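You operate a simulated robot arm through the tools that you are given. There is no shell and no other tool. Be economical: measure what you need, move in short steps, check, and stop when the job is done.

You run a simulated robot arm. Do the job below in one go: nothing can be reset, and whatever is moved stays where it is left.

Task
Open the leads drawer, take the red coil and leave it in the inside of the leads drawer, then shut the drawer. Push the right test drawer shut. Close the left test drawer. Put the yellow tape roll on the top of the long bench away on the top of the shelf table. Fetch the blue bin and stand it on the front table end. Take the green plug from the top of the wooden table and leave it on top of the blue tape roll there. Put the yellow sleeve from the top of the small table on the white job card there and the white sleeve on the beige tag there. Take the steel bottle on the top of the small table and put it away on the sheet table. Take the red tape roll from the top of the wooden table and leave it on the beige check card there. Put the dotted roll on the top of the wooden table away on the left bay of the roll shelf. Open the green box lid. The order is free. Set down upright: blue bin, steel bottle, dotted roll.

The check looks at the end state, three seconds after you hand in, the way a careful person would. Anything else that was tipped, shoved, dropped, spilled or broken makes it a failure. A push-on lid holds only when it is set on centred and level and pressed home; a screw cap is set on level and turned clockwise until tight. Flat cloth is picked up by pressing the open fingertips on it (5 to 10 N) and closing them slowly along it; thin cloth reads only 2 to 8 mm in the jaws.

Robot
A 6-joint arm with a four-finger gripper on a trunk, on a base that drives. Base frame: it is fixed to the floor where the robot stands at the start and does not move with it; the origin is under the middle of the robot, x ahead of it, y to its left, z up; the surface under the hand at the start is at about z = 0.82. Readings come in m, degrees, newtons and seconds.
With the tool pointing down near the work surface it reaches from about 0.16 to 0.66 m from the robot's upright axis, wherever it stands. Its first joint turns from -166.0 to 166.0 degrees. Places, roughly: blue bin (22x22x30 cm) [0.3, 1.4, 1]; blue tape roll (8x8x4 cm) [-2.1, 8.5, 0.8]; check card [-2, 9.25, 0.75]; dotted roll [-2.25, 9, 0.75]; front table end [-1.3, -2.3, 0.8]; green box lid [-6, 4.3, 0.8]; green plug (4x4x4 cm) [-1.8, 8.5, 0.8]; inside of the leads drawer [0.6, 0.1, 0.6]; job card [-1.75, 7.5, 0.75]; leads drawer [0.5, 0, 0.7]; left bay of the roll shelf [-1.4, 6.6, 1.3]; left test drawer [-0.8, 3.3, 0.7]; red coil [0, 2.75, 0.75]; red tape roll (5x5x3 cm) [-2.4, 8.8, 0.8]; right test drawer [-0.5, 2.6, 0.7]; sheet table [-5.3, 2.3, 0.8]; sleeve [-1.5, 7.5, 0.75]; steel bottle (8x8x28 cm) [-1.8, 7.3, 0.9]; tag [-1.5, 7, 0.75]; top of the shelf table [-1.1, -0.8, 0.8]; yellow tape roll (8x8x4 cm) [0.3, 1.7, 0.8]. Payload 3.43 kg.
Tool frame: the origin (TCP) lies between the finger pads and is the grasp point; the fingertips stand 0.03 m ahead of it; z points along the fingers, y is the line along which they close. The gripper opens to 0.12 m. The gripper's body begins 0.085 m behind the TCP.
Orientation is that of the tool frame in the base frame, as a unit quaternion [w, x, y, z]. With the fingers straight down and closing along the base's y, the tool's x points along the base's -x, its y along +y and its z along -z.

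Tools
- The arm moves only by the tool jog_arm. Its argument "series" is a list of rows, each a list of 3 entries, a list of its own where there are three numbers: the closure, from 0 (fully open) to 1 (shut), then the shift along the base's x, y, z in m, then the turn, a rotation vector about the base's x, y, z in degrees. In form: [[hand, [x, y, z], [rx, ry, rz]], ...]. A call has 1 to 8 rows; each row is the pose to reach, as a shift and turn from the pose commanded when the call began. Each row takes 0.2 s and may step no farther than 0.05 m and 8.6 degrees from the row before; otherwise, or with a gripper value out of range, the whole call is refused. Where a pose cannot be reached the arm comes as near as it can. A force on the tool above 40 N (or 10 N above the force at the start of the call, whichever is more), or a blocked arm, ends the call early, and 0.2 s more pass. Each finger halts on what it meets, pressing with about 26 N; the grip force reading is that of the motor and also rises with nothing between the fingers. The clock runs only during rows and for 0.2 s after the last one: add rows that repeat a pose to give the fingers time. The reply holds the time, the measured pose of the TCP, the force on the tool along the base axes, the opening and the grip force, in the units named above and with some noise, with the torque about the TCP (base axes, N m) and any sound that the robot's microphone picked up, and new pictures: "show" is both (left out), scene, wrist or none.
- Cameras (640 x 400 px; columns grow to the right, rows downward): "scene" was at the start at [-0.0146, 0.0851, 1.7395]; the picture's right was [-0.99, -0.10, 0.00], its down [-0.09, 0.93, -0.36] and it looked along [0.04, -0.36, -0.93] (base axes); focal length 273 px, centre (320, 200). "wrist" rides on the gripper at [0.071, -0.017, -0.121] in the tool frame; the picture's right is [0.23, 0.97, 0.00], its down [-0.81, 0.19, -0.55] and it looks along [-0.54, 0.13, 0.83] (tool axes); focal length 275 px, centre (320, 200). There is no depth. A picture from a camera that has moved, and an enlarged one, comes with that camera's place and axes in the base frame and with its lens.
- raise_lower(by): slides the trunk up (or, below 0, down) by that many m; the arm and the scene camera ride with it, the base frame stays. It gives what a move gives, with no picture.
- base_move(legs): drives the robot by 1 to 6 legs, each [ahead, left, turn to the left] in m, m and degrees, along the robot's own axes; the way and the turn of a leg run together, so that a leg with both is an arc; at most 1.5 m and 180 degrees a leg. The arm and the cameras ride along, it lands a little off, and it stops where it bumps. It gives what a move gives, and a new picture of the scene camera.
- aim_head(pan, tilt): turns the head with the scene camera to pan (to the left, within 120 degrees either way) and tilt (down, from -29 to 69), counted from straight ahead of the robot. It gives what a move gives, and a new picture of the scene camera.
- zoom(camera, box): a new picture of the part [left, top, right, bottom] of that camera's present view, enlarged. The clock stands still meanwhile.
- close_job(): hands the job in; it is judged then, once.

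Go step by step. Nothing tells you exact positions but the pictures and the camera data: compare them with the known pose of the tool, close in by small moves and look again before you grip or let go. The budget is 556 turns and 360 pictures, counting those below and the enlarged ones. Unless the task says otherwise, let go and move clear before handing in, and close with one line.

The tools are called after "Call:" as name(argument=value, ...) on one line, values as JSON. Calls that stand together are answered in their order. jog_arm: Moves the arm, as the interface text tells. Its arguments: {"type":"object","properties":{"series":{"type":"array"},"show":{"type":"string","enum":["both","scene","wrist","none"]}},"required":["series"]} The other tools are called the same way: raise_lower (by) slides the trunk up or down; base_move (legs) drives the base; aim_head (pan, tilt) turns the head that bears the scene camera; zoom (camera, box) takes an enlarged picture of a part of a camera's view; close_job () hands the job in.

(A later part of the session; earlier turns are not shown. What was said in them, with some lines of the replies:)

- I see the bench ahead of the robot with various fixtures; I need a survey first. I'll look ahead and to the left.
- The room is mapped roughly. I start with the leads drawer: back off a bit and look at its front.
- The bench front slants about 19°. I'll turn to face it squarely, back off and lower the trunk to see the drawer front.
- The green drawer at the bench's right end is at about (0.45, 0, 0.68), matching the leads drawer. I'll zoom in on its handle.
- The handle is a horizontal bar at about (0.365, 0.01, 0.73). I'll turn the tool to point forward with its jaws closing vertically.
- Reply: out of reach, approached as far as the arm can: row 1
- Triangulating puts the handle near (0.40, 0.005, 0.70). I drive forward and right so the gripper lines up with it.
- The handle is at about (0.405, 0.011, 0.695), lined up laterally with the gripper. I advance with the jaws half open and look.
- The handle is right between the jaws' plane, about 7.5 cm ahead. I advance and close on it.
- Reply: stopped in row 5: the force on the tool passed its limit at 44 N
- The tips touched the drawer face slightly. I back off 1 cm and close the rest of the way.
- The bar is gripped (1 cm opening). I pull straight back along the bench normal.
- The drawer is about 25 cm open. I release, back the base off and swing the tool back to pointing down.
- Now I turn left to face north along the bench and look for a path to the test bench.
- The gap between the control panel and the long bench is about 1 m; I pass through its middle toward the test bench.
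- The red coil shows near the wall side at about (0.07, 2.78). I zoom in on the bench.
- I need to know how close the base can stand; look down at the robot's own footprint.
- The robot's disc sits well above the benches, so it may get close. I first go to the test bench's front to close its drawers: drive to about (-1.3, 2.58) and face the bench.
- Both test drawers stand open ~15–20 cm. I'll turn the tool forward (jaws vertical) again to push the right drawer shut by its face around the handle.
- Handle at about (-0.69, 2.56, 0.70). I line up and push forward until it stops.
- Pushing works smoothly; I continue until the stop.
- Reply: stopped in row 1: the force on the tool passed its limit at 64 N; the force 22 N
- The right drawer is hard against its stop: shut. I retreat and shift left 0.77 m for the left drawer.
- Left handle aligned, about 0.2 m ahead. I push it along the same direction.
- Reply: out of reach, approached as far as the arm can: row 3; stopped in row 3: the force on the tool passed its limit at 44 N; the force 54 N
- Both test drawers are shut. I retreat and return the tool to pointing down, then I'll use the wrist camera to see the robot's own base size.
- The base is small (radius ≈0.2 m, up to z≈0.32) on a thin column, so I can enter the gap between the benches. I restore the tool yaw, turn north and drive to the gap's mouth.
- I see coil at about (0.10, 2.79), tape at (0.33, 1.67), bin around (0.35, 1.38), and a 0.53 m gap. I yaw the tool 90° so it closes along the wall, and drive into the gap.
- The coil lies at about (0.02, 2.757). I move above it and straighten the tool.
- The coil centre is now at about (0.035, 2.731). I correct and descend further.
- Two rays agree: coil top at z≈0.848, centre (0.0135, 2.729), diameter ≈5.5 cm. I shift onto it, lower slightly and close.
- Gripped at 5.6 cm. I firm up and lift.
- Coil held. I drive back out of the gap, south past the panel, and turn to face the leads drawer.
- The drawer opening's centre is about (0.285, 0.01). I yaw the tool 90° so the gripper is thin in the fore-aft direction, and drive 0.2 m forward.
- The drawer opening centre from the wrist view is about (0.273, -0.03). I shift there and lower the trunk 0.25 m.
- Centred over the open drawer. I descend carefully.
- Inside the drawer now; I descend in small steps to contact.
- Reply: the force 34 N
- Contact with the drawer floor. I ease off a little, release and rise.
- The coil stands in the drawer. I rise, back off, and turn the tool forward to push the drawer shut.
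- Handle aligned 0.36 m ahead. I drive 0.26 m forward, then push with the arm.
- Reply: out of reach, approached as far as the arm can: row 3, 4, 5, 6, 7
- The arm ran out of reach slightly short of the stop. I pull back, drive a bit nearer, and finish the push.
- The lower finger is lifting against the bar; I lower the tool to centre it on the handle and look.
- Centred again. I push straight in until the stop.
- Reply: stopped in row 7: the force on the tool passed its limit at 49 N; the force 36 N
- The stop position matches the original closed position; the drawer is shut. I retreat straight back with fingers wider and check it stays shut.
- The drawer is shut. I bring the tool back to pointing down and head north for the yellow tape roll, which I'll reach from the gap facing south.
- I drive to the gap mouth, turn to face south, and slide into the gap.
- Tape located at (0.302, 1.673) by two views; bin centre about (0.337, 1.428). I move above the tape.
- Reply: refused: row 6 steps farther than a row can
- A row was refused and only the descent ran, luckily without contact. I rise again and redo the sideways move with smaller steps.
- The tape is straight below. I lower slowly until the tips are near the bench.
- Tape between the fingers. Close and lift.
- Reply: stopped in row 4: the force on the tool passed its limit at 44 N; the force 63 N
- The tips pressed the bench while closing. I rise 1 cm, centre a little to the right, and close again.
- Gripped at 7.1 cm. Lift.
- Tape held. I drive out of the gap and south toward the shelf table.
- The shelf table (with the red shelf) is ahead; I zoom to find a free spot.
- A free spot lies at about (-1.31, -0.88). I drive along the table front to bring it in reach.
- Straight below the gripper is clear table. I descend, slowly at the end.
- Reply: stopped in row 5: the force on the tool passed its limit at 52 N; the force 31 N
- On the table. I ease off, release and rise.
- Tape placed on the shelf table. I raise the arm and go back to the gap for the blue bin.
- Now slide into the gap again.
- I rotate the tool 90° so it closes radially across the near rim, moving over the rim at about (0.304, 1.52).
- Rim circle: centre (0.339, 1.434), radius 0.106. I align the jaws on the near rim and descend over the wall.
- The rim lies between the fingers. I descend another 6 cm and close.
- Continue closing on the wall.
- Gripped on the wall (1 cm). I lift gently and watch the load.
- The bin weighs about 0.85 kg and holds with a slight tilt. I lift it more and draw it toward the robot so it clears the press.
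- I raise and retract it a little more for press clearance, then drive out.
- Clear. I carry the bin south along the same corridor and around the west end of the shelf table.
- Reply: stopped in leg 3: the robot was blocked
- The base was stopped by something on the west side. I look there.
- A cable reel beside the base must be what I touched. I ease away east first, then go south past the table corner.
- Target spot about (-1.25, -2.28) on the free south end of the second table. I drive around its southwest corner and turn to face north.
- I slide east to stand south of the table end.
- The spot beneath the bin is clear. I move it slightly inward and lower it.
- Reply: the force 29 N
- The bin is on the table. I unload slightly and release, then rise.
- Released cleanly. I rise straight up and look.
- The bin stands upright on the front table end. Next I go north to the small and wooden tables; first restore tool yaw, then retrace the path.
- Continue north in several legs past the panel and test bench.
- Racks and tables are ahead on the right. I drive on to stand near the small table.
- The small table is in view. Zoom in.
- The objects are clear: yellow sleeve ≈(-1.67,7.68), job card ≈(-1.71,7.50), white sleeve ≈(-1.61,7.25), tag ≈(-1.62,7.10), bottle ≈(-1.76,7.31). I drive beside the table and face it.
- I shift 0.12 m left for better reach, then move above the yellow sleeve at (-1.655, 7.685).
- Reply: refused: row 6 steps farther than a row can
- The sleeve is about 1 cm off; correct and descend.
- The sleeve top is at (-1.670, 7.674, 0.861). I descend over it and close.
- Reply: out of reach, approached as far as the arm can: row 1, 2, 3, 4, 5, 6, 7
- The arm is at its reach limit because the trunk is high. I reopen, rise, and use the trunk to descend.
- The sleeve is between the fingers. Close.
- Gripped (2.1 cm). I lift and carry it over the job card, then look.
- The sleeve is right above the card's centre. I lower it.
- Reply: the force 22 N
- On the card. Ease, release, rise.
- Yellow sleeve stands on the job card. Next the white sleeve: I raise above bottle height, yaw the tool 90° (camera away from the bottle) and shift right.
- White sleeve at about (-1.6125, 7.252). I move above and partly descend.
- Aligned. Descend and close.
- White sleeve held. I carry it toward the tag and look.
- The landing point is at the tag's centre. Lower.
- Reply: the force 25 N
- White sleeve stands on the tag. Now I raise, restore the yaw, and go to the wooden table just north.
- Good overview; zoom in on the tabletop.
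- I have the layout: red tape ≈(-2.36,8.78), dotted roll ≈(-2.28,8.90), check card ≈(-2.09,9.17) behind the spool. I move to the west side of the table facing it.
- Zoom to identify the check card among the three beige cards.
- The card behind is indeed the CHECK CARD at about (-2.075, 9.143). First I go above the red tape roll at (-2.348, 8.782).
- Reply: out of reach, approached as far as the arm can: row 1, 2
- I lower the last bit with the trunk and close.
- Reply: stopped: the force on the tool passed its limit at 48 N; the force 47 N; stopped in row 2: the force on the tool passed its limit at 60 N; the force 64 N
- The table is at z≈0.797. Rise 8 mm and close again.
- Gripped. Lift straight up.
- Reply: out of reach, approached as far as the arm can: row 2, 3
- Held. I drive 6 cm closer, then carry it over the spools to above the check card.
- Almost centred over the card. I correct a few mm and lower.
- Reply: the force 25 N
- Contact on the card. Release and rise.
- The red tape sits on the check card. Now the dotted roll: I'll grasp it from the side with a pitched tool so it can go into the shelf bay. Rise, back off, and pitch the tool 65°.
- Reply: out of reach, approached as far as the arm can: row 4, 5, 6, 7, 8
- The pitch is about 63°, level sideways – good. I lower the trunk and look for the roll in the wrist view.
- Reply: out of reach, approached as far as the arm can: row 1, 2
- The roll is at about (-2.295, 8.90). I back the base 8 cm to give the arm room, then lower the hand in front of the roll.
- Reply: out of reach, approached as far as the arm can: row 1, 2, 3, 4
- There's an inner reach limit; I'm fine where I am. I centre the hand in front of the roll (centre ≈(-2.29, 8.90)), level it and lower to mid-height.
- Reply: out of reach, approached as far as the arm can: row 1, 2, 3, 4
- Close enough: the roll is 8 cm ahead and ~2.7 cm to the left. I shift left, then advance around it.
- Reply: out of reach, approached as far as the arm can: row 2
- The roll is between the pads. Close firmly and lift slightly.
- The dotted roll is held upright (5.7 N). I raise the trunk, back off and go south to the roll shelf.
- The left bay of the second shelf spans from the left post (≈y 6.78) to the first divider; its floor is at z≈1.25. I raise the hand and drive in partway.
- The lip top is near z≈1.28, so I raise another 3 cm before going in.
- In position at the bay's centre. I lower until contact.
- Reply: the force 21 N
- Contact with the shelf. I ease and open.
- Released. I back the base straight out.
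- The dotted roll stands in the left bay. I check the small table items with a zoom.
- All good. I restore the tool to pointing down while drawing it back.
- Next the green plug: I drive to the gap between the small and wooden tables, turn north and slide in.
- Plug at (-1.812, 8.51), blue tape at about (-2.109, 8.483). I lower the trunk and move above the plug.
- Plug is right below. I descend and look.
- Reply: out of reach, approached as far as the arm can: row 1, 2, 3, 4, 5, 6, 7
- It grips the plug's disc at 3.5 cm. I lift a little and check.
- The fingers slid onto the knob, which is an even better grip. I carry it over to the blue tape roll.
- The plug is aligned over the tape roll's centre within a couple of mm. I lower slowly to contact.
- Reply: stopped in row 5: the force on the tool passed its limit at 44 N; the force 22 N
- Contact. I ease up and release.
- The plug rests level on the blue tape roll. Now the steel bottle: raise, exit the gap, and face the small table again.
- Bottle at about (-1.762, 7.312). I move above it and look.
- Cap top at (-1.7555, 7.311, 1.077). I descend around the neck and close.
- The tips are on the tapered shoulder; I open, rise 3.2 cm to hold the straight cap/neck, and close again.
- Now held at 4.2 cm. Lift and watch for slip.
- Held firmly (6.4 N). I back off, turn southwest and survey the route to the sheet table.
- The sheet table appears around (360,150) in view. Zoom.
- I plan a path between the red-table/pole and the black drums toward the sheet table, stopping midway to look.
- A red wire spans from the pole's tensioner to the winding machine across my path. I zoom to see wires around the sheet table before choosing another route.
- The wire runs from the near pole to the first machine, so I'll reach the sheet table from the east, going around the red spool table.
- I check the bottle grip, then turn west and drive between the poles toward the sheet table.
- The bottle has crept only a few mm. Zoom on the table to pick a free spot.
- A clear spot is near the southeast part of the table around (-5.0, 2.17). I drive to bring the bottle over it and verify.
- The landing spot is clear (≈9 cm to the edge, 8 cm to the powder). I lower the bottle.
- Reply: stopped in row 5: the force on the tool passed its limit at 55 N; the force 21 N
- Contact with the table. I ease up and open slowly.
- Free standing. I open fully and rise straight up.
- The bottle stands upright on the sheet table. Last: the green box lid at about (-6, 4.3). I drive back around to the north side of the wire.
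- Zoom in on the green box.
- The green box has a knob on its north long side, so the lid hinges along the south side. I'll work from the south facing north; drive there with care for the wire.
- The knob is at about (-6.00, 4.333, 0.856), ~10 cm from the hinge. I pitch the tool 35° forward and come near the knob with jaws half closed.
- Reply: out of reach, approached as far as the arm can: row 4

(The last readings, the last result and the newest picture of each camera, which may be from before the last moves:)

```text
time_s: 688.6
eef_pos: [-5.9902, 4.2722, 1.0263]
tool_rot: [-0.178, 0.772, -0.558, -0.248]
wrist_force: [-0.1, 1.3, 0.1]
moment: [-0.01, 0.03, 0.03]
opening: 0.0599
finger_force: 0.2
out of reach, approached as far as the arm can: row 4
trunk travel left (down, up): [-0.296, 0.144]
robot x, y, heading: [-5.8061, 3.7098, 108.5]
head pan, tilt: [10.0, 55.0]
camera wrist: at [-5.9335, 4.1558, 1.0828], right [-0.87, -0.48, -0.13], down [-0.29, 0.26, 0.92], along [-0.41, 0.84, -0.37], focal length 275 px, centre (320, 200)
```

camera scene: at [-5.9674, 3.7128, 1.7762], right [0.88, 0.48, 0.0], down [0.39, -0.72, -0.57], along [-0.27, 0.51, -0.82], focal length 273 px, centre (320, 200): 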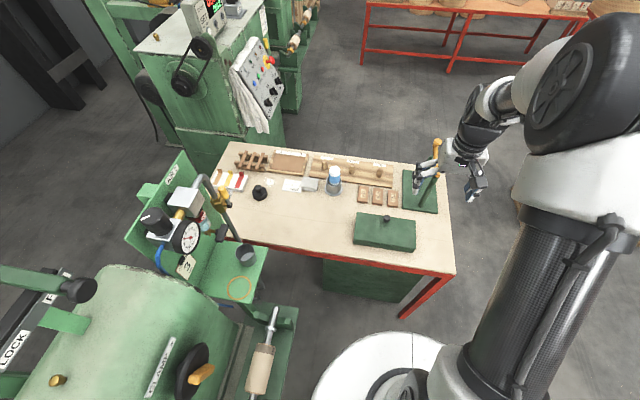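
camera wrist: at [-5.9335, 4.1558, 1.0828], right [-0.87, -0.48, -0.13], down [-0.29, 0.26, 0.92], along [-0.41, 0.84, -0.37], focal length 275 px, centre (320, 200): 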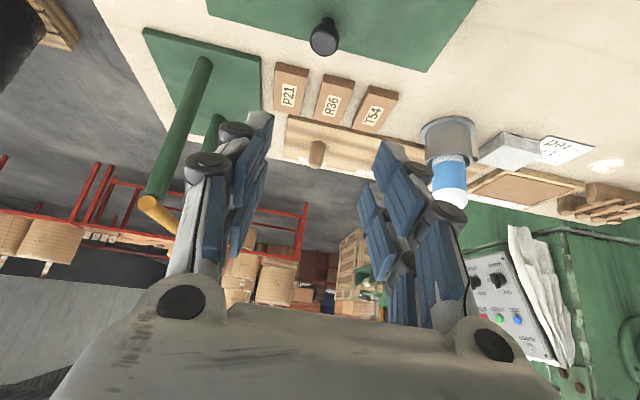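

Aligned. I approach along the tool axis to the knob.

Call:
jog_arm(series=[[0.5, [0.001, 0.008, -0.04], [0, 0, 0]], [0.5, [0.003, 0.016, -0.08], [0, 0, 0]], [0.5, [0.004, 0.023, -0.112], [0, 0, 0]], [0.5, [0, 0.036, -0.132], [0, 0, 0]]], show="wrist")

```text
time_s: 689.6
eef_pos: [-5.9927, 4.3117, 0.8953]
tool_rot: [-0.178, 0.771, -0.559, -0.247]
wrist_force: [0.6, 0.1, -1.1]
moment: [0.02, -0.01, 0.0]
opening: 0.0598
finger_force: 0.0
trunk travel left (down, up): [-0.296, 0.144]
robot x, y, heading: [-5.8052, 3.7102, 108.7]
head pan, tilt: [10.0, 55.0]
camera wrist: at [-5.936, 4.1947, 0.9522], right [-0.87, -0.48, -0.13], down [-0.29, 0.26, 0.92], along [-0.41, 0.84, -0.37], focal length 275 px, centre (320, 200)
```

wrist: 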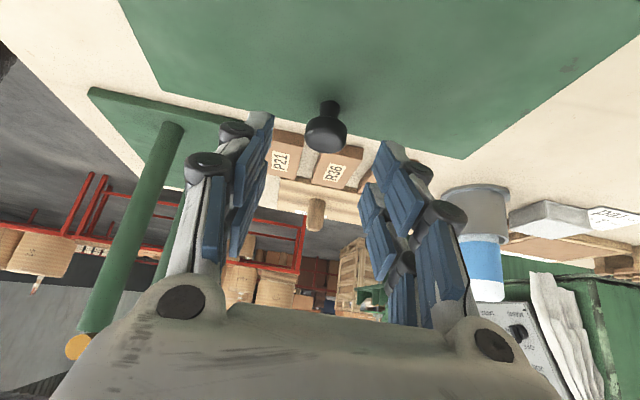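

Call:
jog_arm(series=[[0.5, [-0.003, 0.008, -0.018], [0, 0, 0]], [0.5, [-0.006, 0.016, -0.032], [0, 0, 0]], [0.5, [-0.007, 0.019, -0.039], [0, 0, 0]]], show="wrist")

```text
time_s: 690.4
eef_pos: [-5.9962, 4.3285, 0.8589]
tool_rot: [-0.179, 0.771, -0.558, -0.248]
wrist_force: [1.0, -6.3, 14.5]
moment: [-0.28, -0.08, 0.02]
opening: 0.0608
finger_force: 0.4
trunk travel left (down, up): [-0.296, 0.144]
robot x, y, heading: [-5.808, 3.7132, 108.4]
head pan, tilt: [10.0, 55.0]
camera wrist: at [-5.9405, 4.2118, 0.9157], right [-0.87, -0.48, -0.13], down [-0.29, 0.26, 0.92], along [-0.41, 0.84, -0.36], focal length 275 px, centre (320, 200)
```

wrist: 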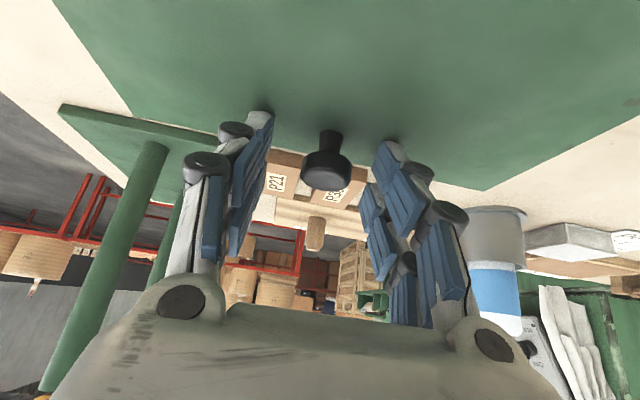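

Tips touch the lid lightly. I back off 3 mm and close on the knob.

Call:
jog_arm(series=[[0.6, [-0.003, 0.001, 0.004], [0, 0, 0]], [0.7, [-0.003, 0.001, 0.004], [0, 0, 0]], [0.8, [-0.003, 0.001, 0.004], [0, 0, 0]], [0.9, [-0.003, 0.001, 0.004], [0, 0, 0]], [1, [-0.003, 0.001, 0.004], [0, 0, 0]], [1, [-0.003, 0.001, 0.004], [0, 0, 0]]], show="wrist")

```text
time_s: 691.8
eef_pos: [-5.9991, 4.331, 0.862]
tool_rot: [-0.178, 0.771, -0.559, -0.246]
wrist_force: [2.4, 2.0, 0.5]
moment: [0.15, -0.06, -0.01]
opening: 0.0262
finger_force: 44.6
trunk travel left (down, up): [-0.296, 0.144]
robot x, y, heading: [-5.8081, 3.712, 108.5]
head pan, tilt: [10.0, 55.0]
camera wrist: at [-5.9437, 4.2124, 0.9179], right [-0.87, -0.48, -0.13], down [-0.29, 0.26, 0.92], along [-0.41, 0.84, -0.37], focal length 275 px, centre (320, 200)
```

wrist: 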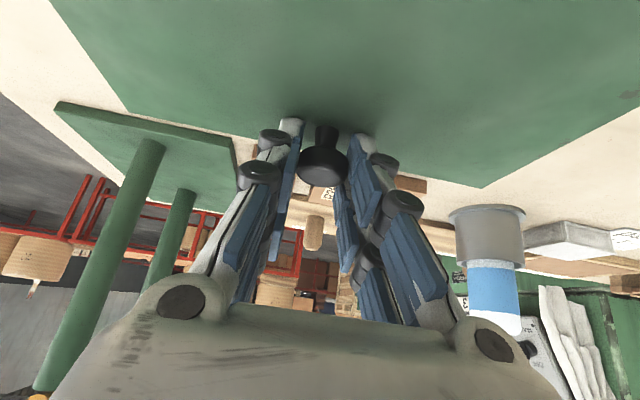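

Knob gripped. I lift along the hinge arc, first to about 30°.

Call:
jog_arm(series=[[1, [0.001, -0.0028, 0.009], [0, 0, 0]], [1, [0.0021, -0.0062, 0.0177], [0, 0, 0]], [1, [0.0036, -0.0105, 0.026], [0, 0, 0]], [1, [0.0051, -0.0151, 0.0339], [0, 0, 0]], [1, [0.007, -0.0205, 0.0415], [0, 0, 0]], [1, [0.0089, -0.0264, 0.0482], [0, 0, 0]]], show="both")

```text
time_s: 693.2
eef_pos: [-5.9918, 4.3051, 0.9087]
tool_rot: [-0.18, 0.771, -0.559, -0.248]
wrist_force: [3.0, 16.2, -0.2]
moment: [1.21, 0.22, -0.06]
opening: 0.0268
finger_force: 44.8
trunk travel left (down, up): [-0.296, 0.144]
robot x, y, heading: [-5.8044, 3.7142, 108.2]
head pan, tilt: [10.0, 55.0]
camera scene: at [-5.9669, 3.7152, 1.7762], right [0.88, 0.48, 0.0], down [0.39, -0.72, -0.57], along [-0.27, 0.5, -0.82], focal length 273 px, centre (320, 200)
camera wrist: at [-5.9357, 4.188, 0.9662], right [-0.87, -0.48, -0.13], down [-0.29, 0.26, 0.92], along [-0.41, 0.84, -0.36], focal length 275 px, centre (320, 200)
```

scene: 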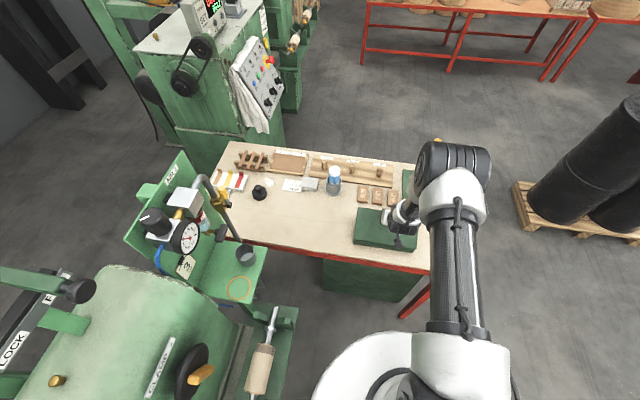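
wrist: 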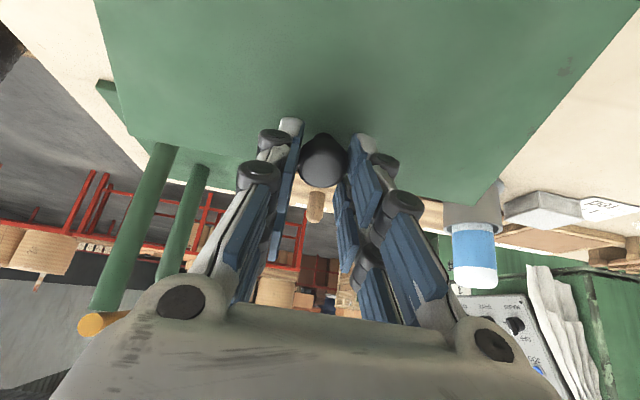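

The lid follows; slight outward tension, so I ease the arc outward a few mm and continue to ~70°.

Call:
jog_arm(series=[[1, [-0.001, 0.002, 0.004], [0, 0, 0]], [1, [0.001, -0.0035, 0.009], [0, 0, 0]], [1, [0.0036, -0.0107, 0.0145], [0, 0, 0]], [1, [0.006, -0.018, 0.02], [0, 0, 0]], [1, [0.0089, -0.0261, 0.025], [0, 0, 0]], [1, [0.0117, -0.034, 0.029], [0, 0, 0]], [1, [0.0145, -0.0428, 0.032], [0, 0, 0]]], show="both")

```text
time_s: 694.8
eef_pos: [-5.9771, 4.2622, 0.941]
tool_rot: [-0.179, 0.772, -0.558, -0.248]
wrist_force: [5.0, 11.6, 2.8]
moment: [0.99, 0.13, -0.02]
opening: 0.0265
finger_force: 45.2
trunk travel left (down, up): [-0.296, 0.144]
robot x, y, heading: [-5.8096, 3.7112, 108.6]
head pan, tilt: [10.0, 55.0]
camera scene: at [-5.9666, 3.7141, 1.7763], right [0.88, 0.48, 0.0], down [0.39, -0.72, -0.57], along [-0.27, 0.5, -0.82], focal length 273 px, centre (320, 200)
camera wrist: at [-5.9211, 4.1443, 0.9989], right [-0.87, -0.48, -0.13], down [-0.29, 0.26, 0.92], along [-0.41, 0.84, -0.37], focal length 275 px, centre (320, 200)
```

scene: 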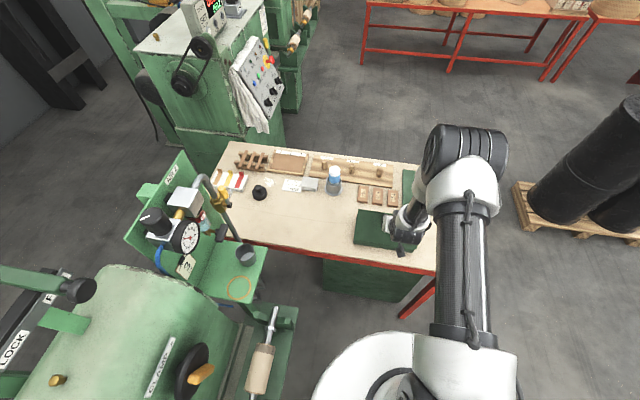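
wrist: 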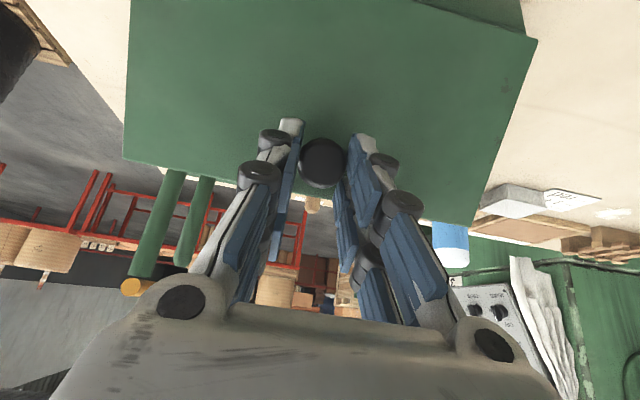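

Following nicely at ~58°. Continue over the top to about 95°.

Call:
jog_arm(series=[[1, [0.0033, -0.01, 0.002], [0, 0, 0]], [1, [0.0067, -0.02, 0.003], [0, 0, 0]], [1, [0.0098, -0.029, 0.0035], [0, 0, 0]], [1, [0.0128, -0.038, 0.003], [0, 0, 0]], [1, [0.0157, -0.0465, 0.0015], [0, 0, 0]], [1, [0.0186, -0.055, -0.0005], [0, 0, 0]], [1, [0.0215, -0.0635, -0.0035], [0, 0, 0]]], show="both")

```text
time_s: 696.2
eef_pos: [-5.9612, 4.213, 0.9469]
tool_rot: [-0.186, 0.769, -0.556, -0.256]
wrist_force: [0.3, -3.6, 9.4]
moment: [-0.27, -0.11, -0.05]
opening: 0.0247
finger_force: 45.1
trunk travel left (down, up): [-0.296, 0.144]
robot x, y, heading: [-5.807, 3.713, 108.4]
head pan, tilt: [10.0, 55.0]
stopped in row 7: the force on the tool passed its limit at 42 N (the readings are from after the stop); the commanded pose is now the measured one
camera scene: at [-5.9671, 3.7114, 1.7759], right [0.88, 0.48, 0.0], down [0.39, -0.72, -0.57], along [-0.27, 0.51, -0.82], focal length 273 px, centre (320, 200)
camera wrist: at [-5.9044, 4.0945, 1.0002], right [-0.87, -0.48, -0.14], down [-0.28, 0.24, 0.93], along [-0.41, 0.84, -0.34], focal length 275 px, centre (320, 200)
```

scene: 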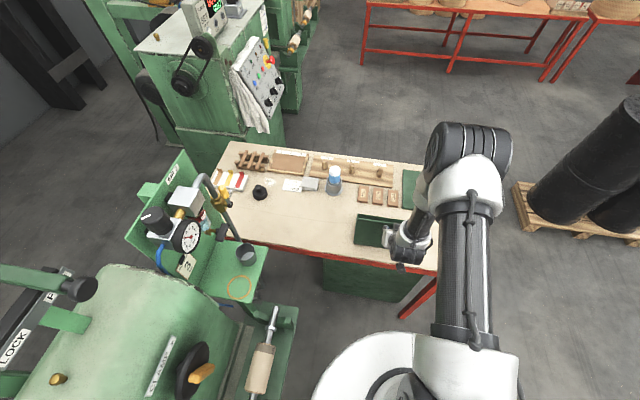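
wrist: 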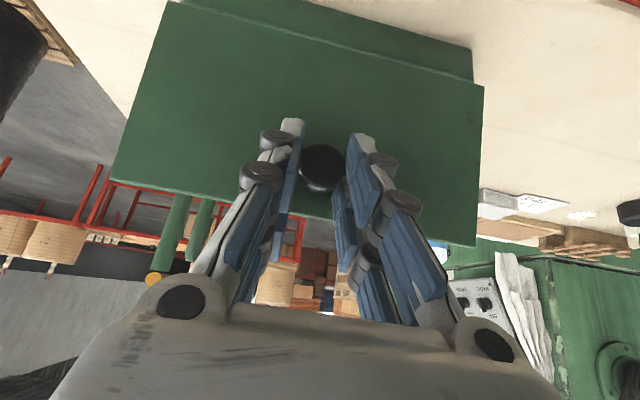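

The lid is at ~73°; the true hinge radius is ~12.8 cm. I continue on the corrected arc past vertical.

Call:
jog_arm(series=[[1, [0.0031, -0.0092, 0.0024], [0, 0, 0]], [1, [0.0066, -0.0196, 0.001], [0, 0, 0]], [1, [0.0101, -0.03, -0.0014], [0, 0, 0]], [1, [0.0135, -0.04, -0.0048], [0, 0, 0]], [1, [0.0168, -0.0497, -0.009], [0, 0, 0]], [1, [0.02, -0.0591, -0.0142], [0, 0, 0]]], show="both")

```text
time_s: 697.7
eef_pos: [-5.9463, 4.1693, 0.9389]
tool_rot: [-0.193, 0.766, -0.552, -0.267]
wrist_force: [-3.8, 9.5, -3.3]
moment: [-0.59, -0.19, -0.01]
opening: 0.0249
finger_force: 45.6
trunk travel left (down, up): [-0.296, 0.144]
robot x, y, heading: [-5.8058, 3.7117, 108.7]
head pan, tilt: [10.0, 55.0]
stopped in row 6: the force on the tool passed its limit at 44 N (the readings are from after the stop); the commanded pose is now the measured one
camera scene: at [-5.9683, 3.7149, 1.7759], right [0.88, 0.48, 0.0], down [0.39, -0.72, -0.57], along [-0.27, 0.5, -0.82], focal length 273 px, centre (320, 200)
camera wrist: at [-5.8891, 4.0493, 0.9887], right [-0.87, -0.48, -0.14], down [-0.28, 0.22, 0.94], along [-0.42, 0.85, -0.32], focal length 275 px, centre (320, 200)
```

scene: 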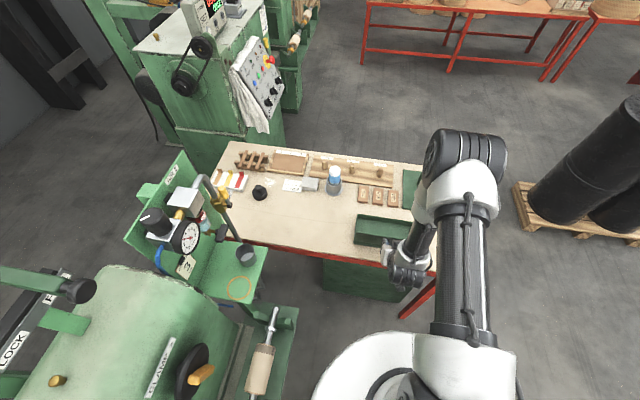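
wrist: 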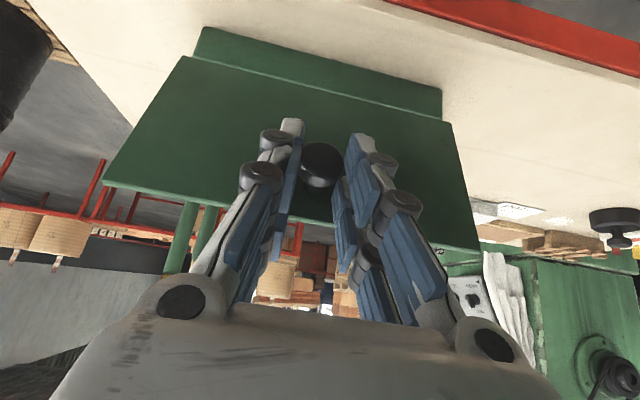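

The lid is just past vertical and seems near its stop. I press a little further, then release and see whether it stays.

Call:
jog_arm(series=[[1, [0.001, -0.003, 0], [0, 0, 0]], [1, [0.002, -0.006, -0.001], [0, 0, 0]], [1, [0.0027, -0.009, -0.002], [0, 0, 0]], [1, [0.0035, -0.012, -0.003], [0, 0, 0]]], show="none")

```text
time_s: 698.5
eef_pos: [-5.9467, 4.1686, 0.9383]
tool_rot: [-0.198, 0.764, -0.551, -0.272]
wrist_force: [-5.5, 14.6, -16.4]
moment: [-0.61, -0.18, 0.08]
opening: 0.0245
finger_force: 45.3
trunk travel left (down, up): [-0.296, 0.144]
robot x, y, heading: [-5.804, 3.7118, 108.3]
head pan, tilt: [10.0, 55.0]
stopped in row 4: the force on the tool passed its limit at 42 N (the readings are from after the stop); the commanded pose is now the measured one
```

It's at a firm stop. I open the fingers and watch the lid.

Call:
jog_arm(series=[[0.8, [0, 0, 0], [0, 0, 0]], [0.7, [0, 0, 0], [0, 0, 0]], [0.6, [0, 0, 0], [0, 0, 0]], [0.5, [0, 0, 0], [0, 0, 0]], [0.5, [0, 0, 0], [0, 0, 0]]], show="wrist")

```text
time_s: 699.7
eef_pos: [-5.9454, 4.1643, 0.9383]
tool_rot: [-0.198, 0.764, -0.55, -0.274]
wrist_force: [0.8, -0.3, -0.7]
moment: [-0.02, 0.02, 0.01]
opening: 0.0601
finger_force: 0.1
trunk travel left (down, up): [-0.296, 0.144]
robot x, y, heading: [-5.8037, 3.7131, 108.3]
head pan, tilt: [10.0, 55.0]
camera wrist: at [-5.8876, 4.0447, 0.9877], right [-0.87, -0.48, -0.15], down [-0.27, 0.2, 0.94], along [-0.42, 0.86, -0.3], focal length 275 px, centre (320, 200)
```

wrist: 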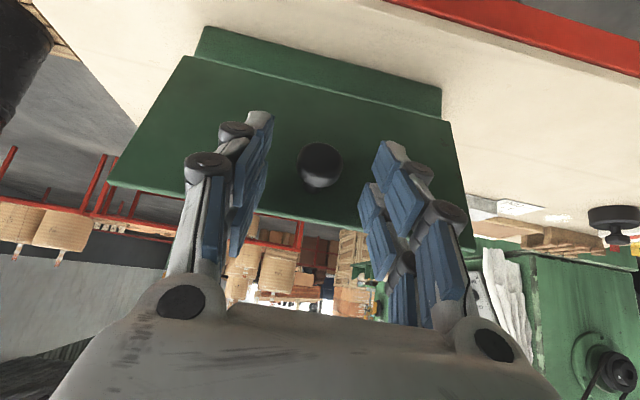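

The lid stays open. I withdraw along the tool axis and check.

Call:
jog_arm(series=[[0.4, [0.005, -0.018, 0.022], [0, 0, 0]], [0.3, [0.012, -0.038, 0.048], [0, 0, 0]], [0.3, [0.017, -0.056, 0.08], [0, 0, 0]], [0.3, [0.02, -0.065, 0.12], [0, 0, 0]], [0.3, [0.02, -0.065, 0.16], [0, 0, 0]]], show="both")

```text
time_s: 700.9
eef_pos: [-5.9365, 4.1241, 1.0905]
tool_rot: [-0.198, 0.764, -0.55, -0.274]
wrist_force: [-0.3, -0.5, 0.3]
moment: [0.04, 0.02, 0.01]
opening: 0.0841
finger_force: 0.1
out of reach, approached as far as the arm can: row 4, 5
trunk travel left (down, up): [-0.296, 0.144]
robot x, y, heading: [-5.8063, 3.7135, 108.1]
head pan, tilt: [10.0, 55.0]
camera scene: at [-5.9677, 3.7119, 1.7761], right [0.88, 0.48, 0.0], down [0.39, -0.72, -0.57], along [-0.27, 0.51, -0.82], focal length 273 px, centre (320, 200)
camera wrist: at [-5.8787, 4.0046, 1.1389], right [-0.87, -0.48, -0.15], down [-0.27, 0.2, 0.94], along [-0.42, 0.86, -0.3], focal length 275 px, centre (320, 200)
```

scene: 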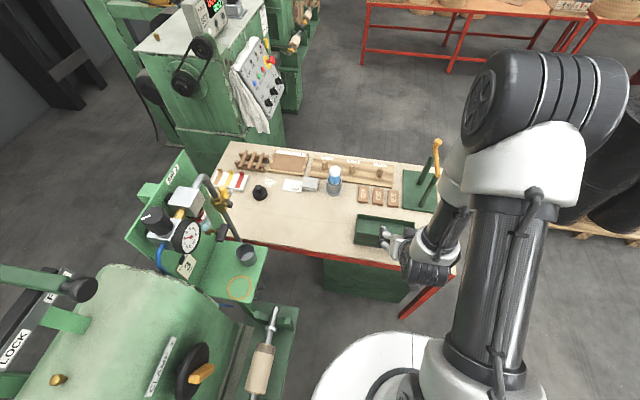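
wrist: 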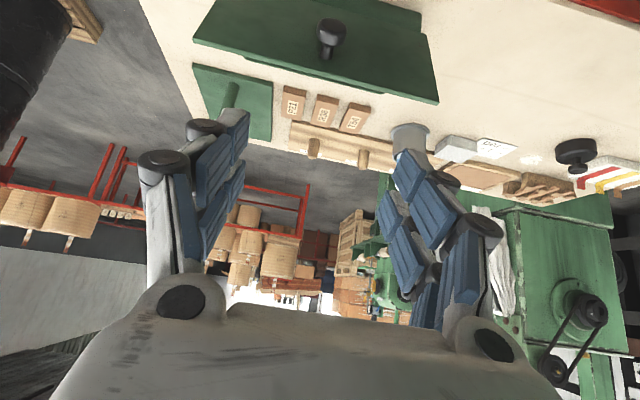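

Call:
zoom(camera="scene", box=[330, 190, 460, 280])

```text
4.44 times, centred on (395, 235) of scene
camera zoom: at [-5.9677, 3.7119, 1.7761], right [0.88, 0.48, 0.0], down [0.39, -0.72, -0.57], along [-0.27, 0.51, -0.82], focal length 1213 px, centre (-13, 44)
```

zoom: 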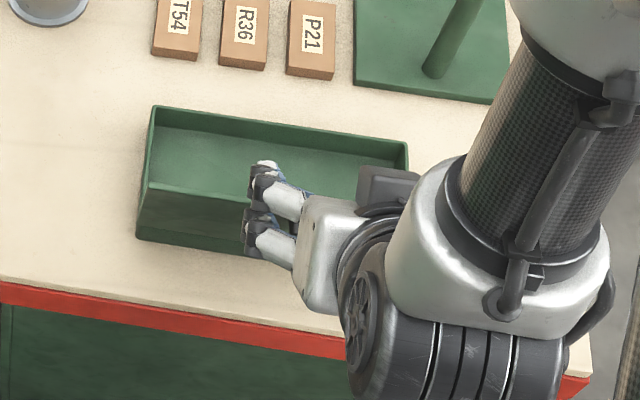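

The box is open with the lid standing. I raise the arm clear via the trunk and view the lid again after a moment.

Call:
raise_lower(by=0.14)

Call:
base_move(legs=[[0, -0.35, 0]])

Call:
aim_head(pan=35, tilt=50)

```text
time_s: 702.6
eef_pos: [-5.9365, 4.1262, 1.2303]
tool_rot: [-0.197, 0.764, -0.55, -0.273]
wrist_force: [0.1, -0.2, -0.2]
moment: [0.03, 0.02, -0.04]
opening: 0.084
finger_force: 0.0
trunk travel left (down, up): [-0.436, 0.004]
robot x, y, heading: [-5.8077, 3.7146, 108.4]
head pan, tilt: [10.0, 55.0]
```

```text
time_s: 704.8
eef_pos: [-5.6082, 4.2352, 1.2294]
tool_rot: [-0.198, 0.763, -0.551, -0.273]
wrist_force: [-0.5, 0.9, 0.4]
moment: [0.0, 0.02, 0.02]
opening: 0.0842
finger_force: 0.0
trunk travel left (down, up): [-0.436, 0.004]
robot x, y, heading: [-5.4796, 3.8223, 108.4]
head pan, tilt: [10.0, 55.0]
camera scene: at [-5.64, 3.8226, 1.9162], right [0.88, 0.48, 0.0], down [0.39, -0.72, -0.57], along [-0.27, 0.5, -0.82], focal length 273 px, centre (320, 200)
```

scene: 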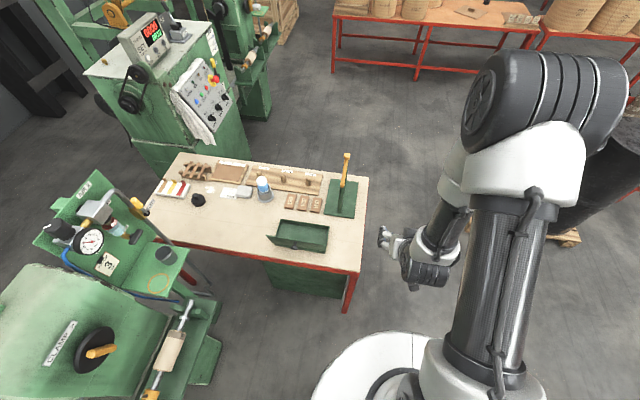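

```text
time_s: 705.7
eef_pos: [-5.6089, 4.2349, 1.2296]
tool_rot: [-0.197, 0.764, -0.55, -0.274]
wrist_force: [-0.2, -0.8, 0.7]
moment: [0.0, 0.02, -0.01]
opening: 0.084
finger_force: 0.1
trunk travel left (down, up): [-0.436, 0.004]
robot x, y, heading: [-5.4802, 3.8214, 108.3]
head pan, tilt: [35.0, 50.0]
camera scene: at [-5.6681, 3.8051, 1.9226], right [0.6, 0.8, 0.0], down [0.61, -0.46, -0.64], along [-0.52, 0.38, -0.77], focal length 273 px, centre (320, 200)
```

scene: 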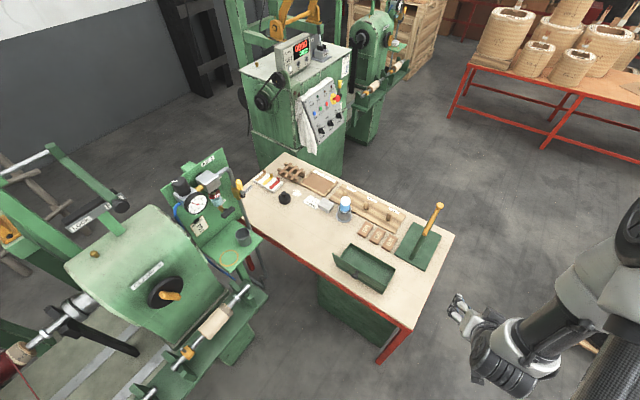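

Call:
zoom(camera="scene", box=[300, 220, 440, 310])

```text
4.44 times, centred on (370, 265) of scene
camera zoom: at [-5.6681, 3.8051, 1.9226], right [0.6, 0.8, 0.0], down [0.61, -0.46, -0.64], along [-0.52, 0.38, -0.77], focal length 1213 px, centre (98, -89)
```

zoom: 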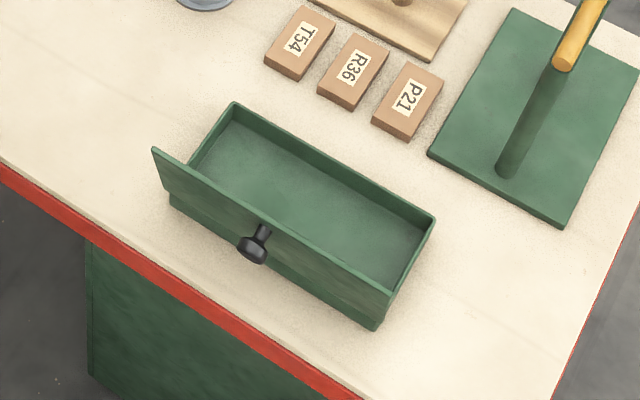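

The green box lid stands open past vertical, the gripper is clear, and every other part of the job is placed and checked; I hand in.

Call:
close_job()

```text
The job is handed in.
```

I did every item on the list and handed the job in; the check's result hasn't come back. One thing could count against it: while carrying the blue bin I touched the cable reel west of the shelf table with the base. It looked upright and in place afterwards.
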